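You operate a simulated robot arm through the tools that you are given. There is no shell and no other tool. Be economical: measure what you need, move in short steps, check, and stop when the job is done.

The job below is to be done with a simulated two-armed robot. You get a single attempt, and the scene is never put back.

Task
Wipe up the spill on the worktop with the small towel and put it back.

Only the result counts: the job must be done as asked and must still hold three seconds after the hand-in. Knocking over, shifting, dropping, spilling or breaking anything else fails it. Flat cloth is picked up by pressing the open fingertips on it (5 to 10 N) and closing them slowly along it; thin cloth reads only 2 to 8 mm in the jaws.

Robot
Two 7-joint arms with two-finger parallel grippers on one trunk, on a base that drives. Base frame: it is fixed to the floor where the robot stands at the start and does not move with it; the origin is under the middle of the robot, x ahead of it, y to its left, z up; the surface under the hand at the start is at about z = 900. Lengths are in mm, angles in rad, forces in N, time in s.
The left shoulder is at the start at [70, 130, 1182], the right one opposite. With the tool pointing down near the work surface each hand reaches from about 220 to 520 mm from the robot's upright axis, wherever it stands, measured 20 degrees to its own side. Places, roughly: small towel [500, -100, 900]. Payload 1.57 kg a hand.
Tool frame (each hand has its own): the origin (TCP) lies between the finger pads and is the grasp point; the fingertips stand 30 mm ahead of it; z points along the fingers, y is the line along which they close. The gripper opens to 80 mm. The fingers are 17 mm wide and 12 mm thick; the gripper's body (40 by 82 mm) begins 80 mm behind the TCP.
Orientation is that of the tool frame in the base frame, as a unit quaternion [w, x, y, z]. With the fingers straight down and closing along the base's y, the tool's x points along the base's -x, its y along +y and its z along -z.

Tools
- The arms move only by the tool servo_tool. It takes "left_motion", "right_motion" or both (then of equal length, played together; a hand with none holds still); each is text: rows parted by semicolons, each of 6 numbers parted by spaces: the shift along the base's x, y, z in mm, then the turn, a rotation vector about the base's x, y, z in rad. In form: tx ty tz ax ay az; .... A call has 1 to 20 rows; each row shifts and turns the commanded pose from where the row before left it. "left_jaw" and "right_jaw" are, for a hand that has rows, the opening, from 0 (shut) to 1 (fully open), set as the call begins (left out, the last holds). Rows are played at 5 a second. More than 50 mm and 0.15 rad between two rows, or a gripper value outside its range, and nothing of the call is played. A pose out of reach is approached as far as the arm can. The call stops where the force on the tool passes 40 N (or 10 N more than at its start, if that is more) or the arm is blocked; 0.2 s more then pass. The fingers move at their own pace (about 108 mm/s each) and stop on an object; they squeeze with about 32 N. The grip force told is the motor's: it shows also when the fingers shut on nothing. Time passes only in rows, and 0.2 s behind the last, so rows that do not move let the fingers close. The reply holds the time, the measured pose of the TCP, the force on the tool along the base axes, the opening and the grip force, in the units named above and with some noise, with the torque about the TCP (base axes, N m) and any sound that the robot's microphone picked up, and new pictures: "views" is both (left out), scene, wrist or none (wrist: the cameras of the hands that moved).
- Cameras (640 x 400 px; columns grow to the right, rows downward): "scene" is now at [136, 6.1, 1403.8]; the picture's right is [0.06, -1.00, 0.00], its down [-0.63, -0.04, -0.77] and it looks along [0.77, 0.05, -0.63] (base axes); focal length 259 px, centre (320, 200). "left" rides on the left gripper at [72, 7, -122] in its tool frame; the picture's right is [-0.09, 1.00, 0.00], its down [-0.84, -0.08, -0.54] and it looks along [-0.54, -0.05, 0.84] (tool axes); focal length 238 px, centre (320, 200). "right" rides on the right gripper at [72, -7, -122] in its tool frame; the picture's right is [0.09, 1.00, 0.00], its down [-0.84, 0.08, -0.54] and it looks along [-0.54, 0.05, 0.84] (tool axes); focal length 238 px, centre (320, 200). There is no depth. A picture from a camera that has moved, and an enlarged one, comes with that camera's place and axes in the base frame and with its lens.
- lift_body(by): slides the trunk up (or, below 0, down) by that many mm; the arms and the scene camera ride with it, the base frame stays. It gives what a move gives, with no picture.
- drive_base(legs): drives the robot by 1 to 6 legs, each [ahead, left, turn to the left] in mm, mm and rad, along the robot's own axes; the way and the turn of a leg run together, so that a leg with both is an arc; at most 1500 mm and 3.142 rad a leg. The arms and the cameras ride along, it lands a little off, and it stops where it bumps. It gives what a move gives, and a new picture of the scene camera.
- aim_head(pan, tilt): turns the head with the scene camera to pan (to the left, within 1.501 rad either way) and tilt (down, from -0.506 to 1.204), counted from straight ahead of the robot. It gives what a move gives, and a new picture of the scene camera.
- zoom(camera, box): a new picture of the part [left, top, right, bottom] of that camera's present view, enlarged. The clock stands still meanwhile.
- close_job(): hands the job in; it is judged then, once.

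Go step by step. Nothing tells you exact positions but the pictures and the camera data: compare them with the known pose of the tool, close in by small moves and look again before you grip or let go. The budget is 120 turns and 260 pictures, counting those below and the enlarged ones. Unless the task says otherwise, let go and move clear before handing in.

The tools are called after ">>>" by a JSON object that holds its "api" and its "payload". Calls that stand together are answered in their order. servo_tool: Moves the arms, as the interface text tells. Its arguments: {"type":"object","properties":{"left_motion":{"type":"string"},"left_jaw":{"type":"number"},"right_motion":{"type":"string"},"right_jaw":{"type":"number"},"views":{"type":"string","enum":["both","scene","wrist","none"]}},"required":[]} The other tools are called the same way: lift_body (by) slides the trunk up or down; drive_base (legs) drives the base; aim_head (pan, tilt) turns the head that bears the scene camera; zoom (camera, box) takes an enlarged picture of a part of a camera's view; close_job () hands the job in.

At the start:

```text
time: 0.0
left_tool_pos: [337.0, 264.3, 1172.2]
left_tcp_rot: [-0.001, -0.001, 1.0, 0.001]
left_wrist_force: [0.4, -0.2, -0.2]
left_ft_torque: [0.01, 0.01, 0.06]
left_gripper_width: 80.3
left_finger_force: 0.0
right_tool_pos: [413.0, -99.9, 1189.0]
right_tcp_rot: [0.0, 0.001, 1.0, 0.0]
right_wrist_force: [0.4, 0.5, 0.3]
right_ft_torque: [-0.01, 0.0, -0.02]
right_gripper_width: 80.1
right_finger_force: 0.0
trunk travel left (down, up): [-820.0, 120.0]
robot x, y, heading: [0.3, 1.5, -0.002]
head pan, tilt: [0.063, 0.688]
```

scene: 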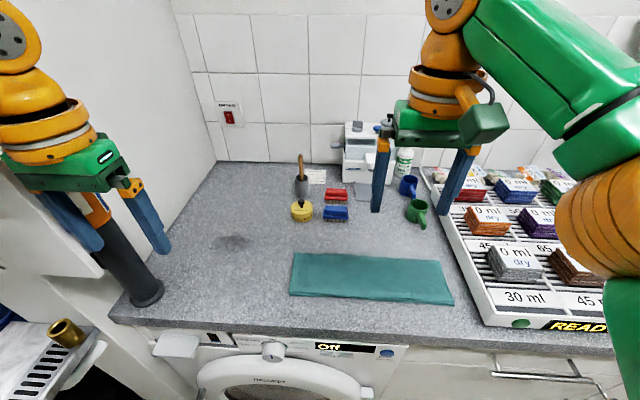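
right: 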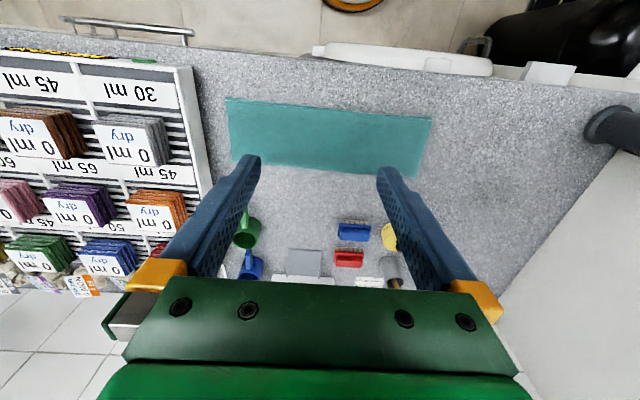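
left: 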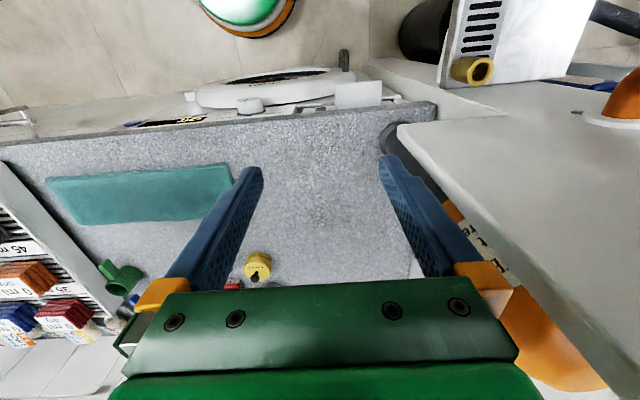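

I see a teal towel lying on the worktop, a rack of labelled cloths on the right, and a possible dark patch left of the towel. I'll zoom in to find the spill and read the labels.

>>> {"api": "zoom", "payload": {"camera": "scene", "box": [150, 150, 350, 320]}}

>>> {"api": "zoom", "payload": {"camera": "scene", "box": [420, 150, 640, 340]}}

>>> {"api": "zoom", "payload": {"camera": "scene", "box": [270, 110, 470, 310]}}

```text
2.35 times, centred on (250, 235) of scene
camera zoom: at [136.0, 6.1, 1403.8], right [0.06, -1.0, 0.0], down [-0.63, -0.04, -0.77], along [0.77, 0.05, -0.63], focal length 608 px, centre (485, 118)
```

zoom: 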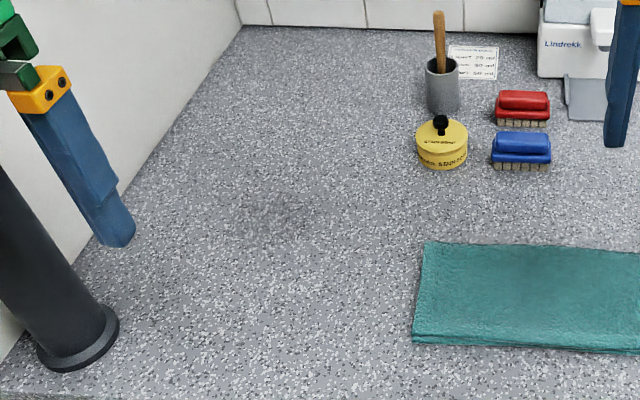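

```text
2.11 times, centred on (530, 245) of scene
camera zoom: at [136.0, 6.1, 1403.8], right [0.06, -1.0, 0.0], down [-0.63, -0.04, -0.77], along [0.77, 0.05, -0.63], focal length 544 px, centre (-122, 105)
```

zoom: 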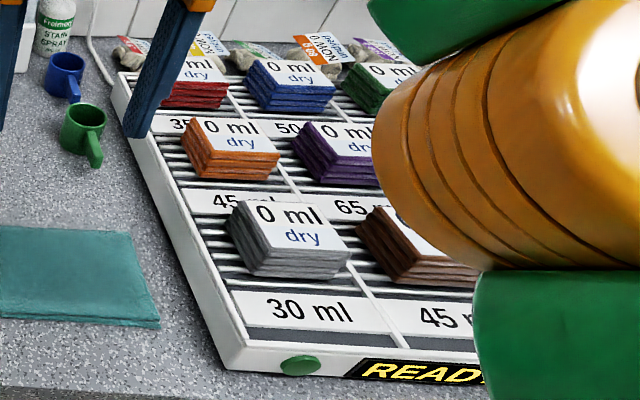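

```text
2.00 times, centred on (370, 210) of scene
camera zoom: at [136.0, 6.1, 1403.8], right [0.06, -1.0, 0.0], down [-0.63, -0.04, -0.77], along [0.77, 0.05, -0.63], focal length 517 px, centre (220, 180)
```

zoom: 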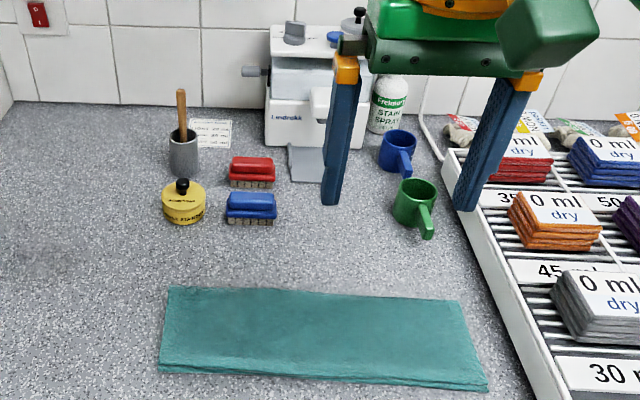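

The patch is faint and could be a shadow of the left hand, so I'll move the left hand back and up and look again.

>>> {"api": "servo_tool", "payload": {"left_motion": "0 -30 40 0 0 0; 0 -30 40 0 0 0; 0 -40 0 0 0 0; 0 -40 0 0 0 0", "views": "both"}}

>>> {"api": "zoom", "payload": {"camera": "scene", "box": [180, 180, 300, 300]}}

>>> {"api": "zoom", "payload": {"camera": "scene", "box": [280, 155, 350, 225]}}

```text
time: 1.0
left_tool_pos: [314.3, 148.4, 1219.7]
left_tcp_rot: [0.0, -0.001, 1.0, -0.001]
left_wrist_force: [0.0, -0.7, -0.9]
left_ft_torque: [0.0, 0.0, 0.0]
left_gripper_width: 79.7
left_finger_force: 0.0
left hand out of reach, approached as far as the arm can: row 2, 3, 4
right_tool_pos: [413.2, -101.3, 1190.0]
right_tcp_rot: [0.0, 0.001, 1.0, 0.001]
right_wrist_force: [-0.4, 0.3, -0.5]
right_ft_torque: [0.01, 0.02, -0.01]
right_gripper_width: 80.2
right_finger_force: 0.1
trunk travel left (down, up): [-820.0, 120.0]
robot x, y, heading: [1.4, -1.6, 0.003]
head pan, tilt: [0.063, 0.688]
camera scene: at [136.4, 5.1, 1403.8], right [0.06, -1.0, 0.0], down [-0.63, -0.04, -0.77], along [0.77, 0.05, -0.64], focal length 259 px, centre (320, 200)
camera left: at [242.3, 154.6, 1340.2], right [0.09, 1.0, 0.0], down [0.84, -0.07, 0.54], along [0.54, -0.05, -0.84], focal length 238 px, centre (320, 200)
```

scene: 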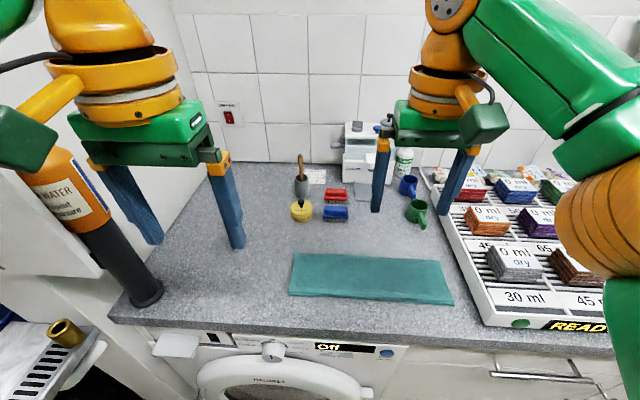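
left: 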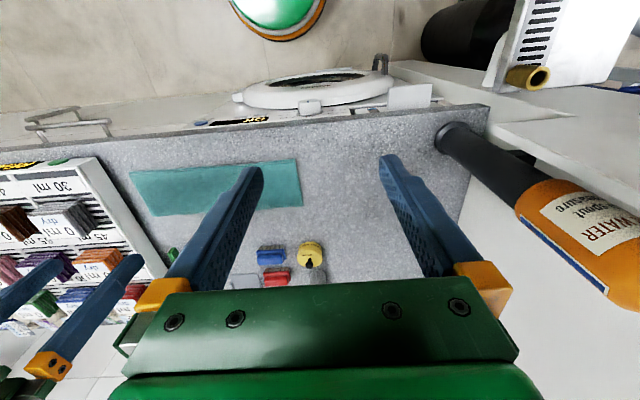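

```text
3.33 times, centred on (240, 240) of scene
camera zoom: at [136.4, 5.1, 1403.8], right [0.06, -1.0, 0.0], down [-0.63, -0.04, -0.77], along [0.77, 0.05, -0.64], focal length 862 px, centre (587, 67)
```

zoom: 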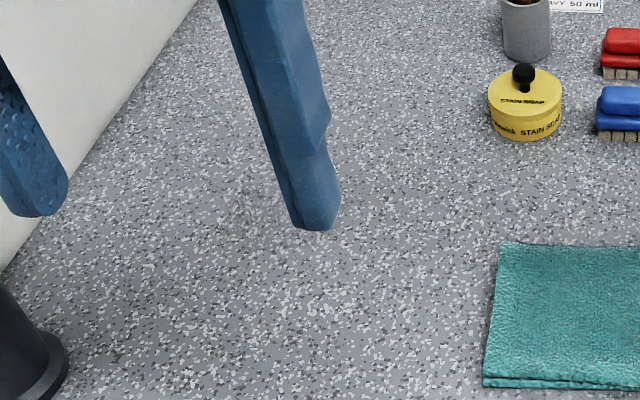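

```text
5.71 times, centred on (315, 190) of scene
camera zoom: at [136.4, 5.1, 1403.8], right [0.06, -1.0, 0.0], down [-0.63, -0.04, -0.77], along [0.77, 0.05, -0.64], focal length 1478 px, centre (349, 257)
```

zoom: 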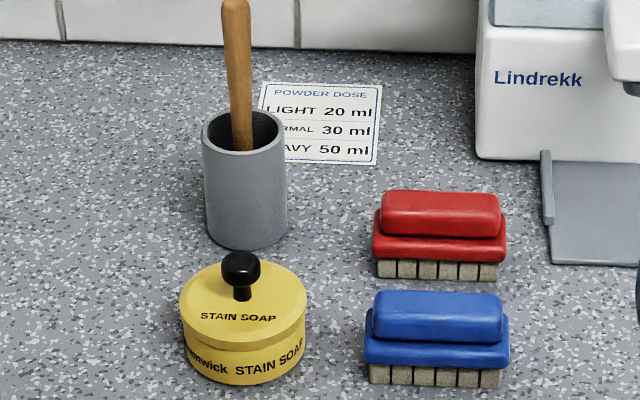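

The patch stayed in place, around px (234,241), i.e. about (570,250), so it's most likely the spill. I'll clear the left hand, then look down to check the room in front of the base.

>>> {"api": "servo_tool", "payload": {"left_motion": "-20 40 -20 0 0 0; -20 40 -20 0 0 0; 0 40 0 0 0 0; 0 30 0 0 0 0", "views": "none"}}

>>> {"api": "zoom", "payload": {"camera": "scene", "box": [180, 180, 300, 300]}}

>>> {"api": "aim_head", "payload": {"pan": 0.0, "tilt": 1.2}}

```text
time: 2.0
left_tool_pos: [276.4, 303.4, 1176.0]
left_tcp_rot: [0.001, 0.0, 1.0, 0.0]
left_wrist_force: [0.3, 0.3, 1.1]
left_ft_torque: [-0.01, 0.0, 0.0]
left_gripper_width: 80.0
left_finger_force: 0.0
right_tool_pos: [413.2, -99.5, 1190.3]
right_tcp_rot: [-0.001, 0.001, 1.0, 0.0]
right_wrist_force: [-0.1, 0.0, -0.7]
right_ft_torque: [-0.03, 0.02, 0.0]
right_gripper_width: 79.9
right_finger_force: 0.1
trunk travel left (down, up): [-820.0, 120.0]
robot x, y, heading: [-1.7, -1.6, -0.006]
head pan, tilt: [0.063, 0.688]
```

```text
3.33 times, centred on (240, 240) of scene
camera zoom: at [136.0, 7.1, 1403.8], right [0.06, -1.0, 0.0], down [-0.63, -0.04, -0.77], along [0.77, 0.05, -0.63], focal length 862 px, centre (587, 67)
```

zoom: 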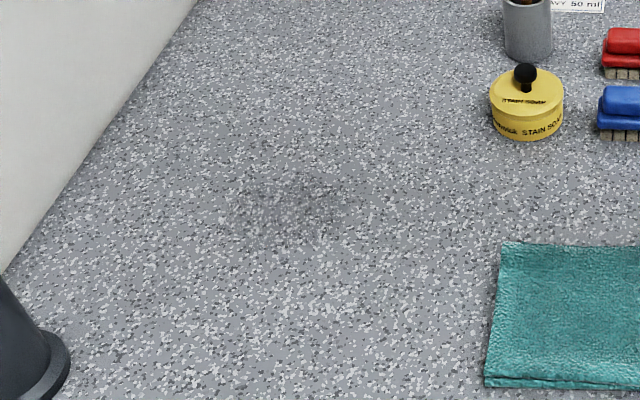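

```text
time: 2.9
left_tool_pos: [275.6, 301.4, 1176.5]
left_tcp_rot: [0.001, -0.001, 1.0, 0.0]
left_wrist_force: [-0.7, 0.4, -1.2]
left_ft_torque: [0.02, 0.01, 0.0]
left_gripper_width: 80.1
left_finger_force: 0.0
right_tool_pos: [412.9, -99.6, 1190.2]
right_tcp_rot: [0.0, 0.001, 1.0, 0.001]
right_wrist_force: [1.1, -0.4, -0.5]
right_ft_torque: [-0.02, -0.01, 0.01]
right_gripper_width: 80.2
right_finger_force: 0.2
trunk travel left (down, up): [-820.0, 120.0]
robot x, y, heading: [-0.4, 1.0, -0.005]
head pan, tilt: [0.0, 1.201]
camera scene: at [106.7, 0.6, 1366.9], right [0.0, -1.0, 0.0], down [-0.93, 0.0, -0.36], along [0.36, 0.0, -0.93], focal length 259 px, centre (320, 200)
```

scene: 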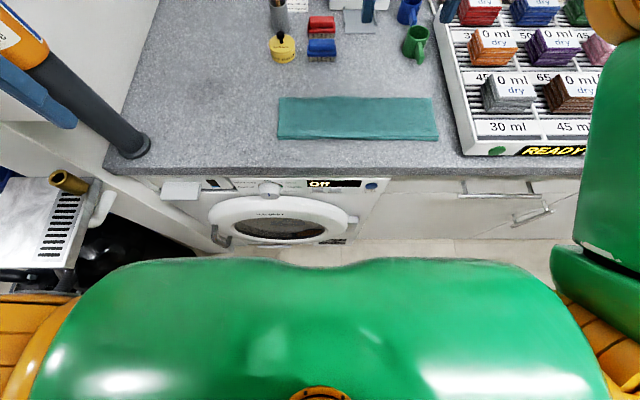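

The spill is centred near (565, 265), about 80 by 100 mm, out of arm reach from here. I'll creep forward carefully with the head tilted back so it sees the worktop.

>>> {"api": "drive_base", "payload": {"legs": [[50, 0, 0]]}}

>>> {"api": "aim_head", "payload": {"pan": 0.0, "tilt": 0.85}}

```text
time: 3.9
left_tool_pos: [306.5, 302.9, 1177.6]
left_tcp_rot: [-0.005, -0.004, 1.0, 0.001]
left_wrist_force: [-8.4, -0.9, 1.1]
left_ft_torque: [0.13, -1.06, 0.24]
left_gripper_width: 80.2
left_finger_force: 0.1
right_tool_pos: [451.4, -100.1, 1191.6]
right_tcp_rot: [0.003, -0.001, 1.0, 0.001]
right_wrist_force: [0.1, 0.4, 0.4]
right_ft_torque: [-0.01, 0.04, -0.04]
right_gripper_width: 79.9
right_finger_force: 0.1
trunk travel left (down, up): [-820.0, 120.0]
robot x, y, heading: [42.6, 2.6, 0.004]
head pan, tilt: [0.0, 1.201]
stopped in leg 1: the force on the tool passed its limit at 137 N (the readings are from after the stop); the commanded pose is now the measured one
camera scene: at [142.4, 0.3, 1367.4], right [0.0, -1.0, 0.0], down [-0.93, 0.0, -0.37], along [0.37, 0.0, -0.93], focal length 259 px, centre (320, 200)
```

scene: 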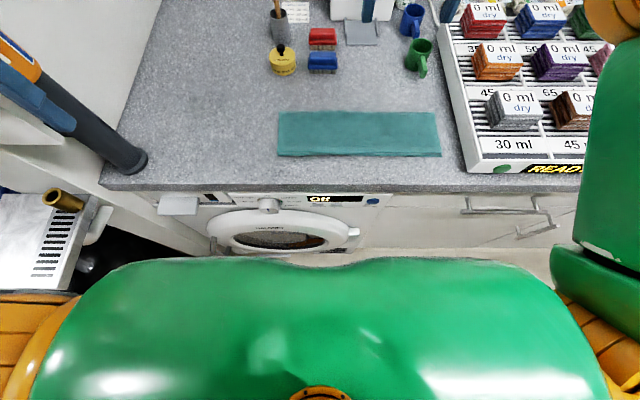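

```text
time: 4.8
left_tool_pos: [306.5, 303.6, 1177.9]
left_tcp_rot: [-0.005, -0.003, 1.0, 0.0]
left_wrist_force: [-9.3, 0.4, 1.9]
left_ft_torque: [0.12, -1.11, 0.28]
left_gripper_width: 80.0
left_finger_force: 0.0
right_tool_pos: [450.5, -100.3, 1192.0]
right_tcp_rot: [0.002, 0.0, 1.0, 0.001]
right_wrist_force: [-0.6, -0.2, 0.4]
right_ft_torque: [0.0, 0.0, 0.0]
right_gripper_width: 79.9
right_finger_force: 0.1
trunk travel left (down, up): [-820.0, 120.0]
robot x, y, heading: [41.0, -0.9, 0.007]
head pan, tilt: [0.0, 0.85]
camera scene: at [164.1, 0.5, 1391.2], right [0.0, -1.0, 0.0], down [-0.75, 0.0, -0.66], along [0.66, 0.0, -0.75], focal length 259 px, centre (320, 200)
```

scene: 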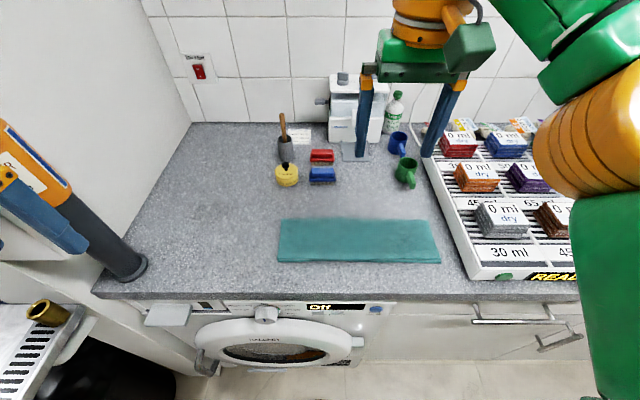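

The left hand bumped the fixed black water pipe, which looks unmoved. I'll back the hand off and bring it inward, away from the pipe.

>>> {"api": "servo_tool", "payload": {"left_motion": "-20 -10 0 0 0 0; -5 -40 0 0 0 0; 0 -40 0 0 0 0; 20 -40 0 0 0 0; 30 -30 0 0 0 0; 30 -10 0 0 0 0; 20 0 0 0 0 0", "views": "both"}}

```text
time: 6.3
left_tool_pos: [380.1, 142.4, 1172.0]
left_tcp_rot: [-0.007, -0.005, 1.0, 0.001]
left_wrist_force: [0.1, 0.1, -0.1]
left_ft_torque: [-0.01, 0.02, -0.02]
left_gripper_width: 80.0
left_finger_force: 0.1
left hand out of reach, approached as far as the arm can: row 7
right_tool_pos: [455.9, -97.6, 1189.7]
right_tcp_rot: [0.0, 0.0, 1.0, 0.001]
right_wrist_force: [-0.1, -0.7, 0.2]
right_ft_torque: [0.04, 0.0, -0.02]
right_gripper_width: 79.8
right_finger_force: 0.2
trunk travel left (down, up): [-820.0, 120.0]
robot x, y, heading: [43.9, -1.0, 0.004]
head pan, tilt: [0.0, 0.85]
camera scene: at [171.7, 2.0, 1390.5], right [0.0, -1.0, 0.0], down [-0.75, 0.0, -0.66], along [0.66, 0.0, -0.75], focal length 259 px, centre (320, 200)
camera left: at [310.9, 146.4, 1294.5], right [0.08, 1.0, 0.0], down [0.85, -0.07, 0.53], along [0.53, -0.04, -0.85], focal length 238 px, centre (320, 200)
```

scene: 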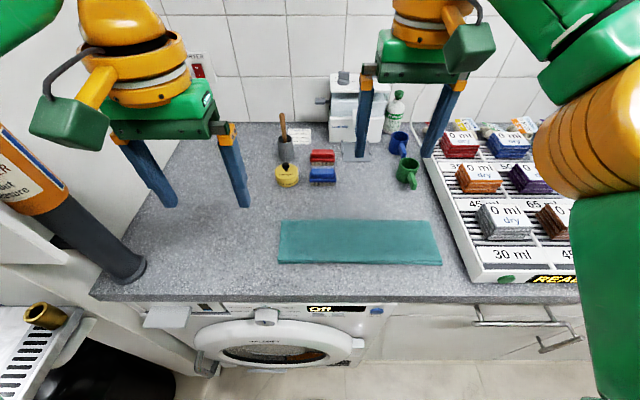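
left: 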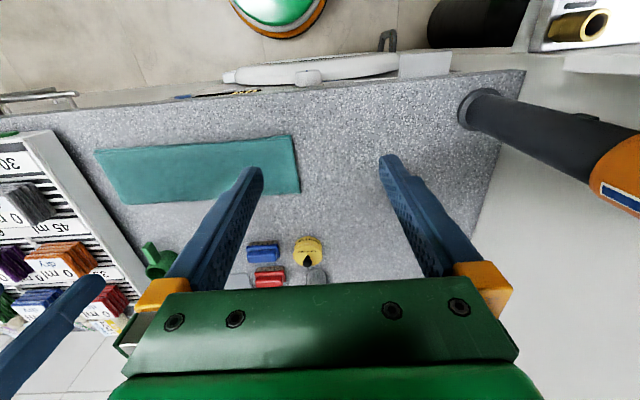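

Both hands are clear now. I'll continue forward a bit more.

>>> {"api": "drive_base", "payload": {"legs": [[45, 0, 0]]}}

```text
time: 7.2
left_tool_pos: [416.4, 140.5, 1174.5]
left_tcp_rot: [-0.003, -0.004, 1.0, 0.001]
left_wrist_force: [-0.3, 0.1, 0.1]
left_ft_torque: [-0.01, -0.08, 0.0]
left_gripper_width: 79.8
left_finger_force: 0.0
right_tool_pos: [490.6, -98.1, 1193.3]
right_tcp_rot: [0.004, 0.0, 1.0, 0.001]
right_wrist_force: [-1.2, -0.5, 0.5]
right_ft_torque: [-0.04, -0.07, 0.01]
right_gripper_width: 79.9
right_finger_force: 0.0
trunk travel left (down, up): [-820.0, 120.0]
robot x, y, heading: [87.3, 1.1, 0.006]
head pan, tilt: [0.0, 0.85]
camera scene: at [206.0, 1.2, 1391.5], right [0.0, -1.0, 0.0], down [-0.75, 0.0, -0.67], along [0.67, 0.0, -0.75], focal length 259 px, centre (320, 200)
```

scene: 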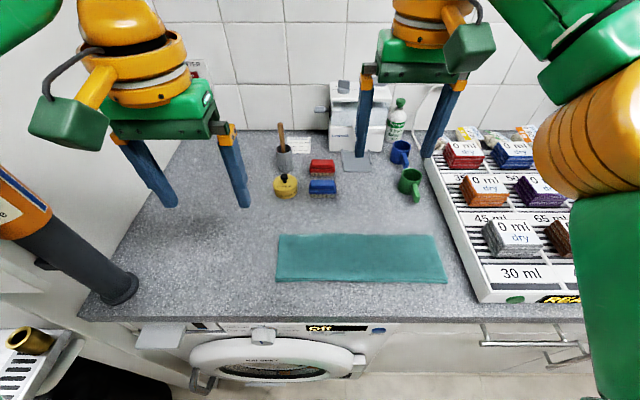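

Robot is at x≈87; the towel spans about x 424–536, y −250 to 92. I'll look at the spill from the left wrist camera, moving forward first, then left.

>>> {"api": "servo_tool", "payload": {"left_motion": "30 0 0 0 0 0; 40 0 0 0 0 0; 30 0 0 0 0 0; 0 30 0 0 0 0; 0 40 0 0 0 0; 0 30 0 0 0 0", "views": "both"}}

>>> {"api": "zoom", "payload": {"camera": "left", "box": [220, 80, 440, 300]}}

```text
time: 8.7
left_tool_pos: [473.0, 257.8, 1153.0]
left_tcp_rot: [-0.009, -0.004, 1.0, 0.007]
left_wrist_force: [-0.3, 0.1, 0.4]
left_ft_torque: [-0.01, 0.0, -0.01]
left_gripper_width: 80.1
left_finger_force: 0.1
left hand out of reach, approached as far as the arm can: row 1, 2, 3
right_tool_pos: [504.3, -114.5, 1187.1]
right_tcp_rot: [-0.002, -0.001, 1.0, 0.008]
right_wrist_force: [0.0, 1.2, 0.2]
right_ft_torque: [0.0, 0.0, -0.03]
right_gripper_width: 80.1
right_finger_force: 0.2
trunk travel left (down, up): [-820.0, 120.0]
robot x, y, heading: [83.4, 0.9, 0.003]
head pan, tilt: [0.0, 0.85]
camera scene: at [219.5, -16.4, 1389.6], right [0.0, -1.0, -0.01], down [-0.75, 0.01, -0.66], along [0.66, 0.01, -0.75], focal length 259 px, centre (320, 200)
camera left: at [402.4, 262.1, 1277.3], right [0.09, 1.0, 0.01], down [0.85, -0.08, 0.53], along [0.53, -0.03, -0.85], focal length 238 px, centre (320, 200)
```

scene: 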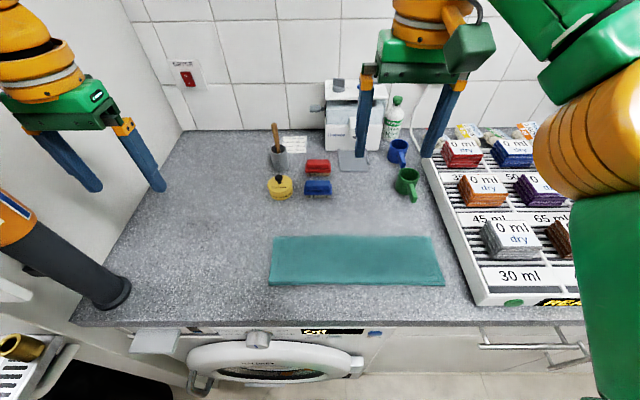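
left: 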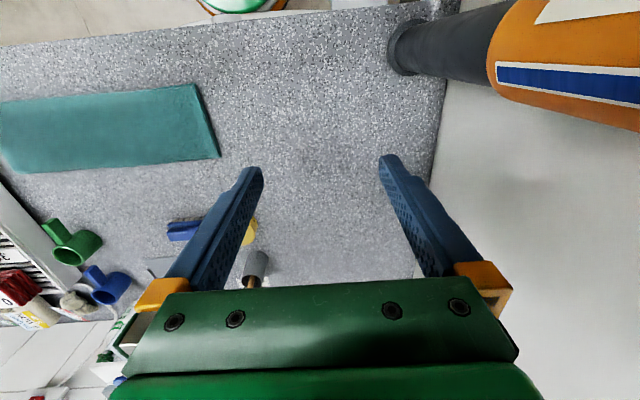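

```text
1.82 times, centred on (330, 190) of left
camera zoom: at [402.4, 262.1, 1277.3], right [0.09, 1.0, 0.01], down [0.85, -0.08, 0.53], along [0.53, -0.03, -0.85], focal length 433 px, centre (302, 218)
```

zoom: 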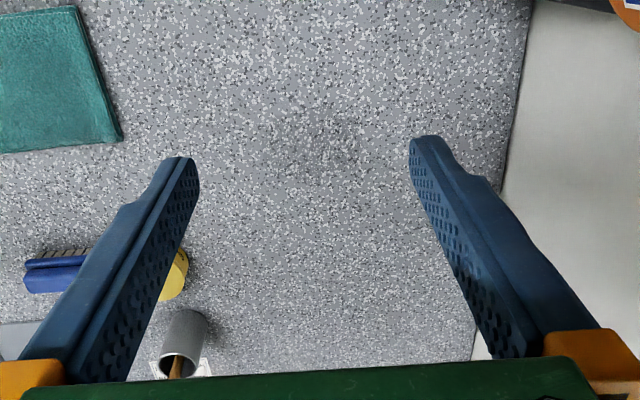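

The spill is confirmed at about (559, 277), roughly 75 by 110 mm. A little more forward reach is needed, so I'll drive 35 mm ahead.

>>> {"api": "drive_base", "payload": {"legs": [[35, 0, 0]]}}

```text
time: 9.7
left_tool_pos: [479.0, 258.4, 1164.0]
left_tcp_rot: [0.003, -0.01, 1.0, 0.009]
left_wrist_force: [0.5, 0.4, -0.6]
left_ft_torque: [-0.03, 0.03, 0.04]
left_gripper_width: 79.9
left_finger_force: 0.1
right_tool_pos: [513.7, -114.7, 1196.4]
right_tcp_rot: [0.01, -0.005, 1.0, 0.009]
right_wrist_force: [0.4, -0.3, -0.5]
right_ft_torque: [0.0, 0.02, 0.0]
right_gripper_width: 80.1
right_finger_force: 0.0
trunk travel left (down, up): [-820.0, 120.0]
robot x, y, heading: [119.0, -1.1, 0.013]
head pan, tilt: [0.0, 0.85]
stopped in leg 1: the robot was blocked; the commanded pose is now the measured one
camera scene: at [223.9, -20.9, 1393.0], right [0.02, -1.0, -0.02], down [-0.74, 0.0, -0.67], along [0.67, 0.02, -0.74], focal length 259 px, centre (320, 200)
```

scene: 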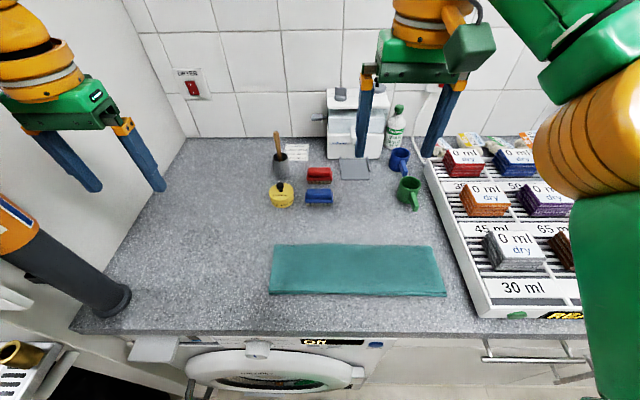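

The base is blocked by the machine front, so that's as far as it goes. I'll back off slightly to take away the contact load.

>>> {"api": "drive_base", "payload": {"legs": [[-12, 0, 0]]}}

>>> {"api": "servo_tool", "payload": {"right_motion": "0 0 0 0 0 0; 0 0 0 0 0 0; 0 0 0 0 0 0", "views": "wrist"}}

```text
time: 10.4
left_tool_pos: [479.4, 258.4, 1165.2]
left_tcp_rot: [0.003, -0.012, 1.0, 0.009]
left_wrist_force: [0.3, -0.3, 0.9]
left_ft_torque: [0.02, 0.0, -0.02]
left_gripper_width: 79.9
left_finger_force: 0.0
right_tool_pos: [515.3, -113.0, 1195.4]
right_tcp_rot: [0.008, -0.006, 1.0, 0.007]
right_wrist_force: [-0.7, -0.6, 0.7]
right_ft_torque: [-0.02, -0.03, 0.0]
right_gripper_width: 80.0
right_finger_force: 0.0
trunk travel left (down, up): [-820.0, 120.0]
robot x, y, heading: [118.4, -0.3, 0.014]
head pan, tilt: [0.0, 0.85]
stopped in leg 1: the robot was blocked; the commanded pose is now the measured one
camera scene: at [224.7, -20.6, 1392.9], right [0.02, -1.0, -0.02], down [-0.74, 0.0, -0.67], along [0.67, 0.02, -0.74], focal length 259 px, centre (320, 200)
```

scene: 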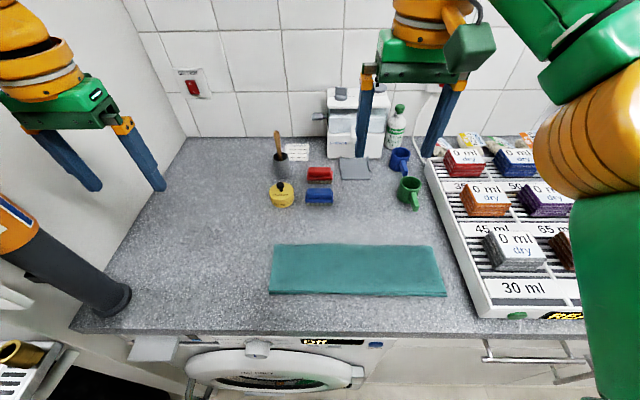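

```text
time: 11.4
left_tool_pos: [478.8, 258.8, 1165.2]
left_tcp_rot: [0.005, -0.011, 1.0, 0.009]
left_wrist_force: [0.4, 0.2, 0.4]
left_ft_torque: [0.01, -0.01, 0.02]
left_gripper_width: 80.2
left_finger_force: 0.1
right_tool_pos: [516.7, -114.2, 1194.7]
right_tcp_rot: [0.009, -0.005, 1.0, 0.009]
right_wrist_force: [-0.4, -0.5, -0.9]
right_ft_torque: [0.0, 0.0, 0.01]
right_gripper_width: 79.9
right_finger_force: 0.0
trunk travel left (down, up): [-820.0, 120.0]
robot x, y, heading: [117.7, -6.1, 0.015]
head pan, tilt: [0.0, 0.85]
stopped in row 3 (right hand): the arm was blocked; the commanded pose is now the measured one
camera right: at [440.4, -122.3, 1315.6], right [-0.1, 0.99, 0.02], down [0.83, 0.08, 0.56], along [0.55, 0.07, -0.83], focal length 238 px, centre (320, 200)
```

right: 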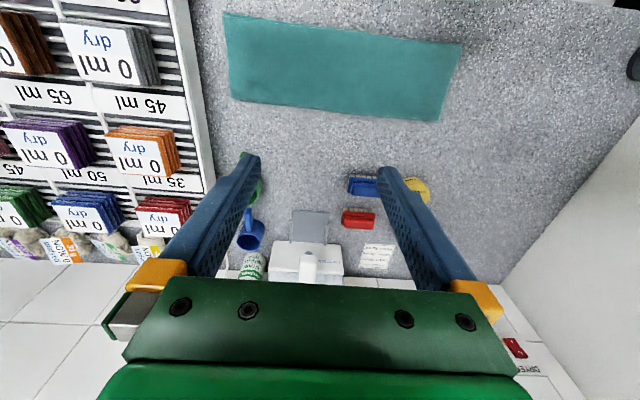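

Something is obstructing the robot, maybe the left elbow. I'll turn the head left to see.

>>> {"api": "aim_head", "payload": {"pan": 1.3, "tilt": 0.5}}

>>> {"api": "aim_head", "payload": {"pan": 0.9, "tilt": 1.1}}

```text
time: 12.8
left_tool_pos: [479.4, 258.2, 1163.9]
left_tcp_rot: [0.003, -0.01, 1.0, 0.008]
left_wrist_force: [-0.5, -0.3, -0.6]
left_ft_torque: [0.03, 0.02, 0.0]
left_gripper_width: 80.0
left_finger_force: 0.1
right_tool_pos: [514.0, -113.2, 1195.9]
right_tcp_rot: [0.01, -0.005, 1.0, 0.009]
right_wrist_force: [-0.8, 1.0, 0.0]
right_ft_torque: [0.0, 0.01, 0.0]
right_gripper_width: 80.1
right_finger_force: 0.1
trunk travel left (down, up): [-820.0, 120.0]
robot x, y, heading: [115.0, -4.5, 0.013]
head pan, tilt: [1.3, 0.499]
camera scene: at [168.5, 65.6, 1422.9], right [0.97, -0.25, 0.01], down [-0.11, -0.45, -0.89], along [0.23, 0.86, -0.46], focal length 259 px, centre (320, 200)
```

scene: 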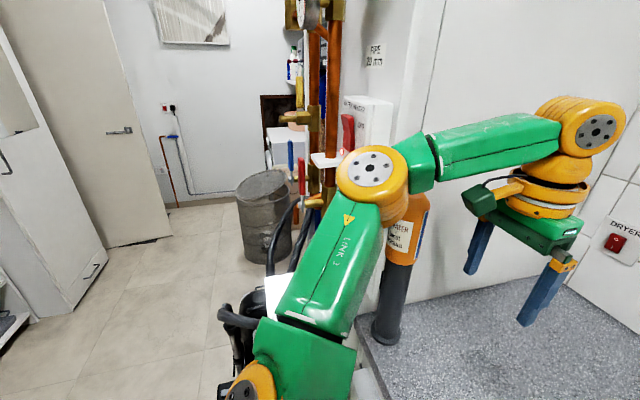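

```text
time: 13.8
left_tool_pos: [479.2, 258.5, 1165.5]
left_tcp_rot: [0.004, -0.011, 1.0, 0.008]
left_wrist_force: [-0.5, 0.3, 0.7]
left_ft_torque: [0.02, 0.05, -0.02]
left_gripper_width: 80.2
left_finger_force: 0.0
right_tool_pos: [515.7, -113.7, 1194.9]
right_tcp_rot: [0.009, -0.005, 1.0, 0.009]
right_wrist_force: [0.5, 0.1, -0.3]
right_ft_torque: [0.0, -0.03, 0.01]
right_gripper_width: 80.1
right_finger_force: 0.0
trunk travel left (down, up): [-820.0, 120.0]
robot x, y, heading: [117.6, -2.1, 0.013]
head pan, tilt: [0.901, 1.1]
camera scene: at [184.8, 28.5, 1374.9], right [0.79, -0.61, 0.0], down [-0.53, -0.7, -0.48], along [0.29, 0.38, -0.88], focal length 259 px, centre (320, 200)
```

scene: 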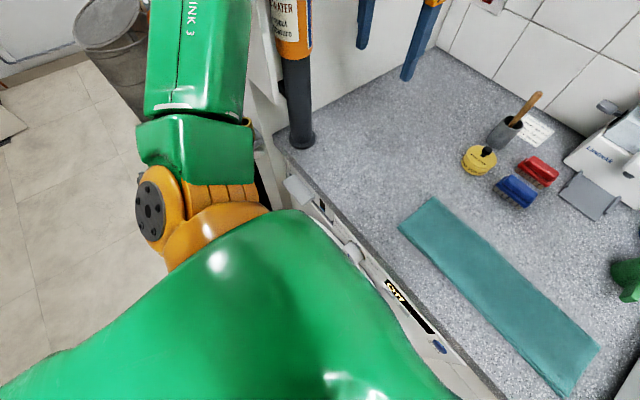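

The left elbow is pressed against the fixed heater post. I'll draw the left hand inward to free it, then re-check the base.

>>> {"api": "servo_tool", "payload": {"left_motion": "0 -30 0 0 0 0; 0 -40 0 0 0 0; -10 -40 0 0 0 0; -20 -30 0 0 0 0; -20 -20 0 0 0 0", "views": "none"}}

>>> {"api": "drive_base", "payload": {"legs": [[-10, 0, 0]]}}

>>> {"api": "aim_head", "payload": {"pan": 1.3, "tilt": 0.5}}

```text
time: 15.0
left_tool_pos: [440.7, 125.8, 1152.0]
left_tcp_rot: [-0.004, -0.01, 1.0, 0.001]
left_wrist_force: [0.1, -0.6, -0.6]
left_ft_torque: [-0.02, 0.0, 0.02]
left_gripper_width: 80.2
left_finger_force: 0.1
left hand out of reach, approached as far as the arm can: row 4, 5
right_tool_pos: [530.5, -96.0, 1189.6]
right_tcp_rot: [0.001, -0.006, 1.0, 0.001]
right_wrist_force: [-0.3, 0.9, -0.3]
right_ft_torque: [0.01, 0.03, 0.0]
right_gripper_width: 80.0
right_finger_force: 0.1
trunk travel left (down, up): [-820.0, 120.0]
robot x, y, heading: [118.3, -2.9, 0.012]
head pan, tilt: [0.901, 1.1]
```

```text
time: 15.8
left_tool_pos: [436.6, 125.9, 1149.9]
left_tcp_rot: [-0.007, -0.01, 1.0, 0.0]
left_wrist_force: [0.1, 0.2, -0.7]
left_ft_torque: [0.0, 0.05, 0.04]
left_gripper_width: 80.0
left_finger_force: 0.1
right_tool_pos: [527.4, -95.3, 1188.5]
right_tcp_rot: [-0.001, -0.006, 1.0, 0.0]
right_wrist_force: [-0.3, -0.9, 0.1]
right_ft_torque: [0.03, 0.0, -0.01]
right_gripper_width: 80.0
right_finger_force: 0.0
trunk travel left (down, up): [-820.0, 120.0]
robot x, y, heading: [108.0, 1.0, 0.018]
head pan, tilt: [0.901, 1.1]
camera scene: at [200.3, 50.3, 1372.6], right [0.79, -0.61, 0.0], down [-0.54, -0.71, -0.45], along [0.27, 0.36, -0.89], focal length 259 px, centre (320, 200)
```

scene: 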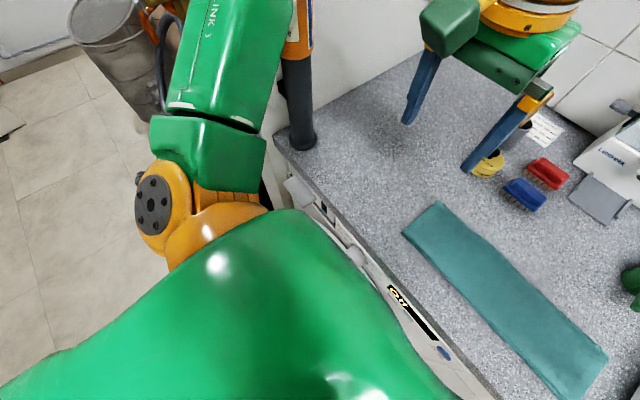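

```text
time: 16.8
left_tool_pos: [433.1, 126.2, 1150.7]
left_tcp_rot: [-0.005, -0.011, 1.0, 0.0]
left_wrist_force: [0.3, -0.5, 0.0]
left_ft_torque: [0.01, 0.0, -0.01]
left_gripper_width: 80.3
left_finger_force: 0.1
right_tool_pos: [523.4, -95.2, 1190.2]
right_tcp_rot: [0.0, -0.005, 1.0, 0.0]
right_wrist_force: [0.0, -0.3, -0.6]
right_ft_torque: [0.01, 0.04, -0.01]
right_gripper_width: 80.0
right_finger_force: 0.1
trunk travel left (down, up): [-820.0, 120.0]
robot x, y, heading: [108.4, 0.8, 0.017]
head pan, tilt: [1.3, 0.499]
camera scene: at [181.8, 87.9, 1420.5], right [0.97, -0.25, 0.0], down [-0.12, -0.46, -0.88], along [0.22, 0.85, -0.48], focal length 259 px, centre (320, 200)
```

scene: 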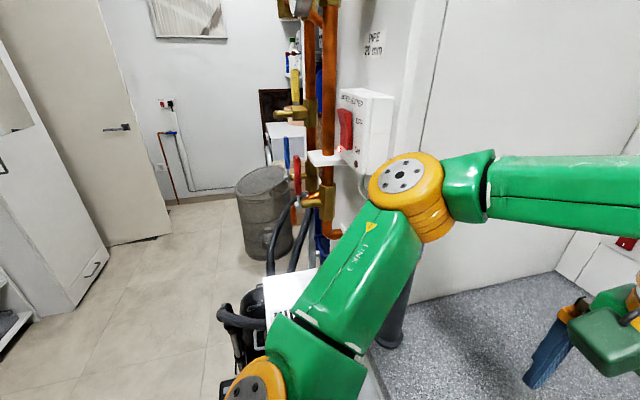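

The elbow is now free, and the base really is at x≈108. Turning the robot right will bring the left shoulder forward and keep the elbow away from the post.

>>> {"api": "drive_base", "payload": {"legs": [[0, 0, -0.25], [0, 0, -0.22]]}}

>>> {"api": "aim_head", "payload": {"pan": 0.55, "tilt": 0.8}}

```text
time: 18.8
left_tool_pos: [456.8, -34.9, 1151.5]
left_tcp_rot: [-0.005, 0.222, 0.975, 0.0]
left_wrist_force: [-0.3, 0.7, -0.4]
left_ft_torque: [0.01, 0.02, -0.04]
left_gripper_width: 79.8
left_finger_force: 0.1
right_tool_pos: [435.8, -271.9, 1190.6]
right_tcp_rot: [-0.001, 0.229, 0.974, -0.001]
right_wrist_force: [-0.6, -0.6, 0.2]
right_ft_torque: [0.01, 0.03, 0.0]
right_gripper_width: 79.7
right_finger_force: 0.0
trunk travel left (down, up): [-820.0, 120.0]
robot x, y, heading: [110.8, -1.9, -0.455]
head pan, tilt: [1.3, 0.499]
camera scene: at [215.2, 46.1, 1420.4], right [0.75, -0.66, 0.0], down [-0.32, -0.36, -0.88], along [0.58, 0.66, -0.48], focal length 259 px, centre (320, 200)
```

scene: 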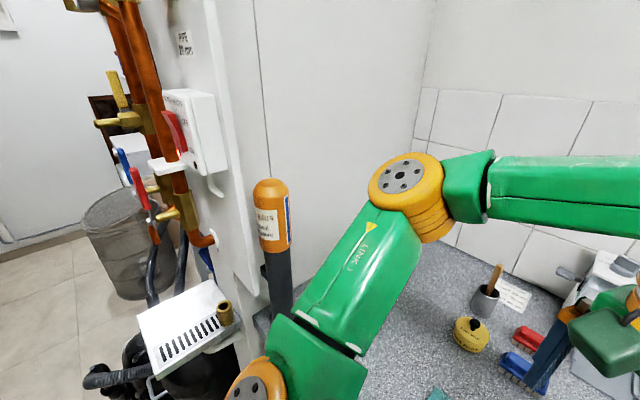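

```text
time: 19.9
left_tool_pos: [456.6, -34.9, 1151.0]
left_tcp_rot: [-0.005, 0.224, 0.975, 0.001]
left_wrist_force: [0.3, -0.1, -0.5]
left_ft_torque: [-0.03, -0.04, 0.04]
left_gripper_width: 80.0
left_finger_force: 0.1
right_tool_pos: [436.8, -273.3, 1189.0]
right_tcp_rot: [0.0, 0.228, 0.974, 0.0]
right_wrist_force: [1.0, 0.5, -0.7]
right_ft_torque: [0.01, 0.0, 0.02]
right_gripper_width: 80.3
right_finger_force: 0.1
trunk travel left (down, up): [-820.0, 120.0]
robot x, y, heading: [108.6, -4.4, -0.46]
head pan, tilt: [0.55, 0.799]
camera scene: at [234.5, -14.9, 1394.6], right [0.09, -1.0, 0.0], down [-0.71, -0.07, -0.7], along [0.69, 0.07, -0.72], focal length 259 px, centre (320, 200)
```

scene: 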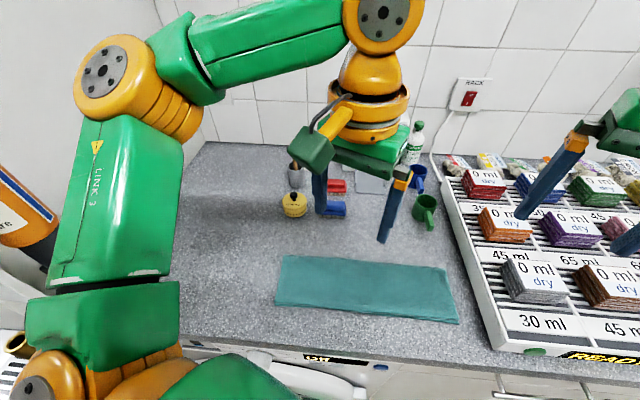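

Geometry is good now. I'll align the left tool with the towel (yaw +0.46), half-close the jaw and descend above the towel's left end at about (480, 40).

>>> {"api": "servo_tool", "payload": {"left_motion": "5 15 -20 0 0 0.115; 5 20 -30 0 0 0.115; 5 20 -30 0 0 0.115; 5 20 -40 0 0 0.115; 0 0 -30 0 0 0; 3 0 0 0 0 0", "left_jaw": 0.6, "views": "both"}}

```text
time: 21.3
left_tool_pos: [478.5, 39.7, 1000.5]
left_tcp_rot: [-0.005, -0.006, 1.0, 0.0]
left_wrist_force: [0.1, 0.2, 0.3]
left_ft_torque: [0.01, 0.01, 0.01]
left_gripper_width: 47.8
left_finger_force: 0.0
right_tool_pos: [435.2, -273.1, 1189.8]
right_tcp_rot: [0.0, 0.228, 0.974, 0.0]
right_wrist_force: [0.3, -0.4, 0.4]
right_ft_torque: [0.01, -0.02, 0.03]
right_gripper_width: 80.1
right_finger_force: 0.0
trunk travel left (down, up): [-820.0, 120.0]
robot x, y, heading: [105.6, -4.3, -0.451]
head pan, tilt: [0.55, 0.799]
camera scene: at [234.5, -15.7, 1394.5], right [0.09, -1.0, 0.0], down [-0.71, -0.07, -0.7], along [0.69, 0.07, -0.72], focal length 259 px, centre (320, 200)
camera left: at [407.8, 45.0, 1122.8], right [0.08, 1.0, 0.0], down [0.84, -0.07, 0.53], along [0.53, -0.04, -0.85], focal length 238 px, centre (320, 200)
```

scene: 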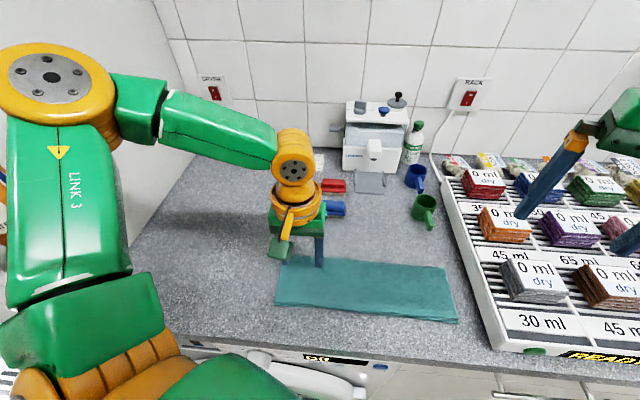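
left: 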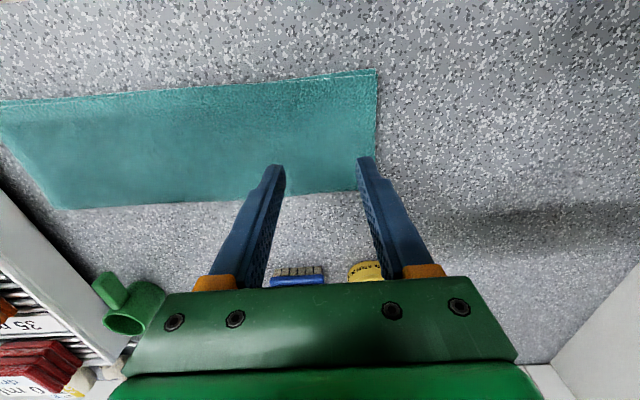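

The towel's left end is at y≈87 with x from 425 to 539, so the fingers are well placed. I'll descend to contact in small steps.

>>> {"api": "servo_tool", "payload": {"left_motion": "2 0 -20 0 0 0; 0 0 -20 0 0 0; 0 0 -12 0 0 0; 0 0 0 0 0 0", "views": "wrist"}}

```text
time: 22.3
left_tool_pos: [481.9, 39.8, 948.1]
left_tcp_rot: [-0.005, -0.005, 1.0, 0.0]
left_wrist_force: [-0.2, 0.2, -1.2]
left_ft_torque: [0.04, -0.02, -0.04]
left_gripper_width: 48.0
left_finger_force: 0.1
right_tool_pos: [436.1, -273.4, 1189.4]
right_tcp_rot: [0.0, 0.228, 0.974, 0.0]
right_wrist_force: [-0.1, -0.5, 0.4]
right_ft_torque: [-0.01, 0.0, -0.01]
right_gripper_width: 80.1
right_finger_force: 0.1
trunk travel left (down, up): [-820.0, 120.0]
robot x, y, heading: [107.3, 0.3, -0.455]
head pan, tilt: [0.55, 0.799]
camera left: at [411.2, 45.4, 1071.5], right [0.08, 1.0, 0.0], down [0.84, -0.07, 0.53], along [0.53, -0.04, -0.85], focal length 238 px, centre (320, 200)
```

left: 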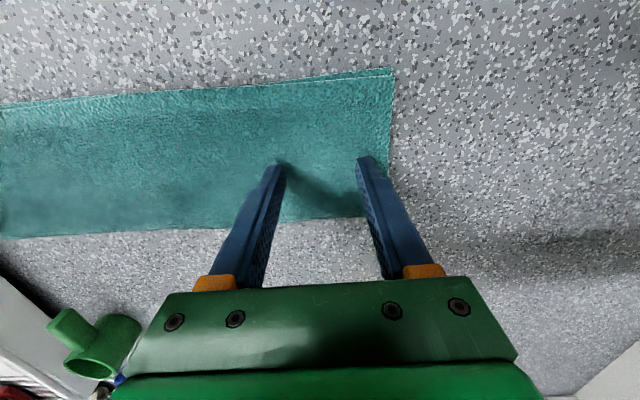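

>>> {"api": "servo_tool", "payload": {"left_motion": "0 0 -5 0 0 0; 0 0 -3 0 0 0; 0 0 0 0 0 0", "views": "none"}}

```text
time: 23.1
left_tool_pos: [482.7, 40.8, 940.3]
left_tcp_rot: [-0.005, -0.005, 1.0, 0.0]
left_wrist_force: [-0.7, 0.1, -0.4]
left_ft_torque: [0.01, 0.0, -0.01]
left_gripper_width: 47.8
left_finger_force: 0.2
right_tool_pos: [434.3, -273.9, 1189.7]
right_tcp_rot: [0.001, 0.229, 0.974, 0.001]
right_wrist_force: [-0.5, -0.4, 0.1]
right_ft_torque: [-0.02, -0.01, 0.02]
right_gripper_width: 80.1
right_finger_force: 0.0
trunk travel left (down, up): [-820.0, 120.0]
robot x, y, heading: [107.5, -1.5, -0.451]
head pan, tilt: [0.55, 0.799]
```

No contact yet with the tips at z≈910. I'll continue in smaller steps.

>>> {"api": "servo_tool", "payload": {"left_motion": "0 0 -2 0 0 0; 0 0 -2 0 0 0; 0 0 0 0 0 0", "views": "none"}}

>>> {"api": "servo_tool", "payload": {"left_motion": "0 0 -2 0 0 0; 0 0 0 0 0 0", "views": "none"}}

```text
time: 23.9
left_tool_pos: [482.1, 39.7, 936.6]
left_tcp_rot: [-0.005, -0.006, 1.0, -0.001]
left_wrist_force: [0.8, -0.2, 2.8]
left_ft_torque: [0.02, -0.03, -0.02]
left_gripper_width: 47.7
left_finger_force: 0.1
right_tool_pos: [435.2, -273.2, 1190.5]
right_tcp_rot: [0.0, 0.228, 0.974, 0.001]
right_wrist_force: [0.1, -0.2, -0.1]
right_ft_torque: [0.02, 0.01, 0.01]
right_gripper_width: 80.2
right_finger_force: 0.1
trunk travel left (down, up): [-820.0, 120.0]
robot x, y, heading: [108.4, -1.8, -0.458]
head pan, tilt: [0.55, 0.799]
```

```text
time: 24.5
left_tool_pos: [480.6, 39.5, 936.0]
left_tcp_rot: [-0.004, -0.006, 1.0, 0.0]
left_wrist_force: [3.6, 0.7, 13.7]
left_ft_torque: [0.02, -0.09, -0.02]
left_gripper_width: 47.5
left_finger_force: 0.1
right_tool_pos: [434.5, -273.9, 1189.9]
right_tcp_rot: [0.001, 0.228, 0.974, 0.0]
right_wrist_force: [0.6, -0.4, 0.4]
right_ft_torque: [0.02, -0.02, 0.01]
right_gripper_width: 79.8
right_finger_force: 0.1
trunk travel left (down, up): [-820.0, 120.0]
robot x, y, heading: [107.4, -0.6, -0.457]
head pan, tilt: [0.55, 0.799]
```

Contact at 13.7 N, a bit hard, so I'll ease up 1 mm and start closing slowly.

>>> {"api": "servo_tool", "payload": {"left_motion": "0 0 -0.0 0 0 0; 0 0 1 0 0 0; 0 0 0 0 0 0", "left_jaw": 0.55, "views": "none"}}

>>> {"api": "servo_tool", "payload": {"left_motion": "0 0 0 0 0 0", "left_jaw": 0.48, "views": "none"}}

>>> {"api": "servo_tool", "payload": {"left_motion": "0 0 0 0 0 0", "left_jaw": 0.4, "views": "wrist"}}

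```text
time: 25.3
left_tool_pos: [480.6, 39.7, 936.0]
left_tcp_rot: [-0.005, -0.005, 1.0, 0.0]
left_wrist_force: [0.4, 0.5, 7.8]
left_ft_torque: [-0.01, -0.03, 0.0]
left_gripper_width: 42.7
left_finger_force: 0.1
right_tool_pos: [433.5, -273.7, 1190.0]
right_tcp_rot: [0.001, 0.228, 0.974, 0.001]
right_wrist_force: [-0.4, -0.5, -0.5]
right_ft_torque: [-0.01, 0.01, 0.04]
right_gripper_width: 80.1
right_finger_force: 0.0
trunk travel left (down, up): [-820.0, 120.0]
robot x, y, heading: [108.3, 0.0, -0.456]
head pan, tilt: [0.55, 0.799]
```

```text
time: 25.7
left_tool_pos: [481.8, 39.8, 936.5]
left_tcp_rot: [-0.006, -0.006, 1.0, 0.0]
left_wrist_force: [0.3, -0.8, 6.5]
left_ft_torque: [-0.01, -0.02, -0.03]
left_gripper_width: 37.0
left_finger_force: 0.1
right_tool_pos: [434.9, -272.5, 1189.8]
right_tcp_rot: [0.001, 0.228, 0.974, 0.002]
right_wrist_force: [0.5, 0.3, -0.4]
right_ft_torque: [-0.04, 0.01, -0.01]
right_gripper_width: 80.0
right_finger_force: 0.0
trunk travel left (down, up): [-820.0, 120.0]
robot x, y, heading: [107.8, -3.8, -0.455]
head pan, tilt: [0.55, 0.799]
```

```text
time: 26.1
left_tool_pos: [480.2, 40.7, 935.9]
left_tcp_rot: [-0.005, -0.006, 1.0, -0.001]
left_wrist_force: [0.6, -0.2, 6.6]
left_ft_torque: [-0.01, 0.0, 0.02]
left_gripper_width: 30.9
left_finger_force: 0.0
right_tool_pos: [434.0, -273.3, 1190.3]
right_tcp_rot: [0.001, 0.228, 0.974, 0.001]
right_wrist_force: [0.1, -0.5, 0.1]
right_ft_torque: [-0.01, 0.02, 0.0]
right_gripper_width: 80.0
right_finger_force: 0.0
trunk travel left (down, up): [-820.0, 120.0]
robot x, y, heading: [111.1, 0.5, -0.455]
head pan, tilt: [0.55, 0.799]
camera left: at [409.4, 45.2, 1058.6], right [0.08, 1.0, 0.0], down [0.84, -0.07, 0.53], along [0.53, -0.04, -0.85], focal length 238 px, centre (320, 200)
```

left: 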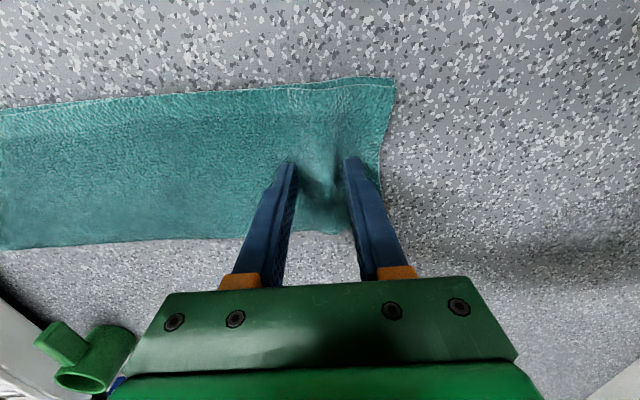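

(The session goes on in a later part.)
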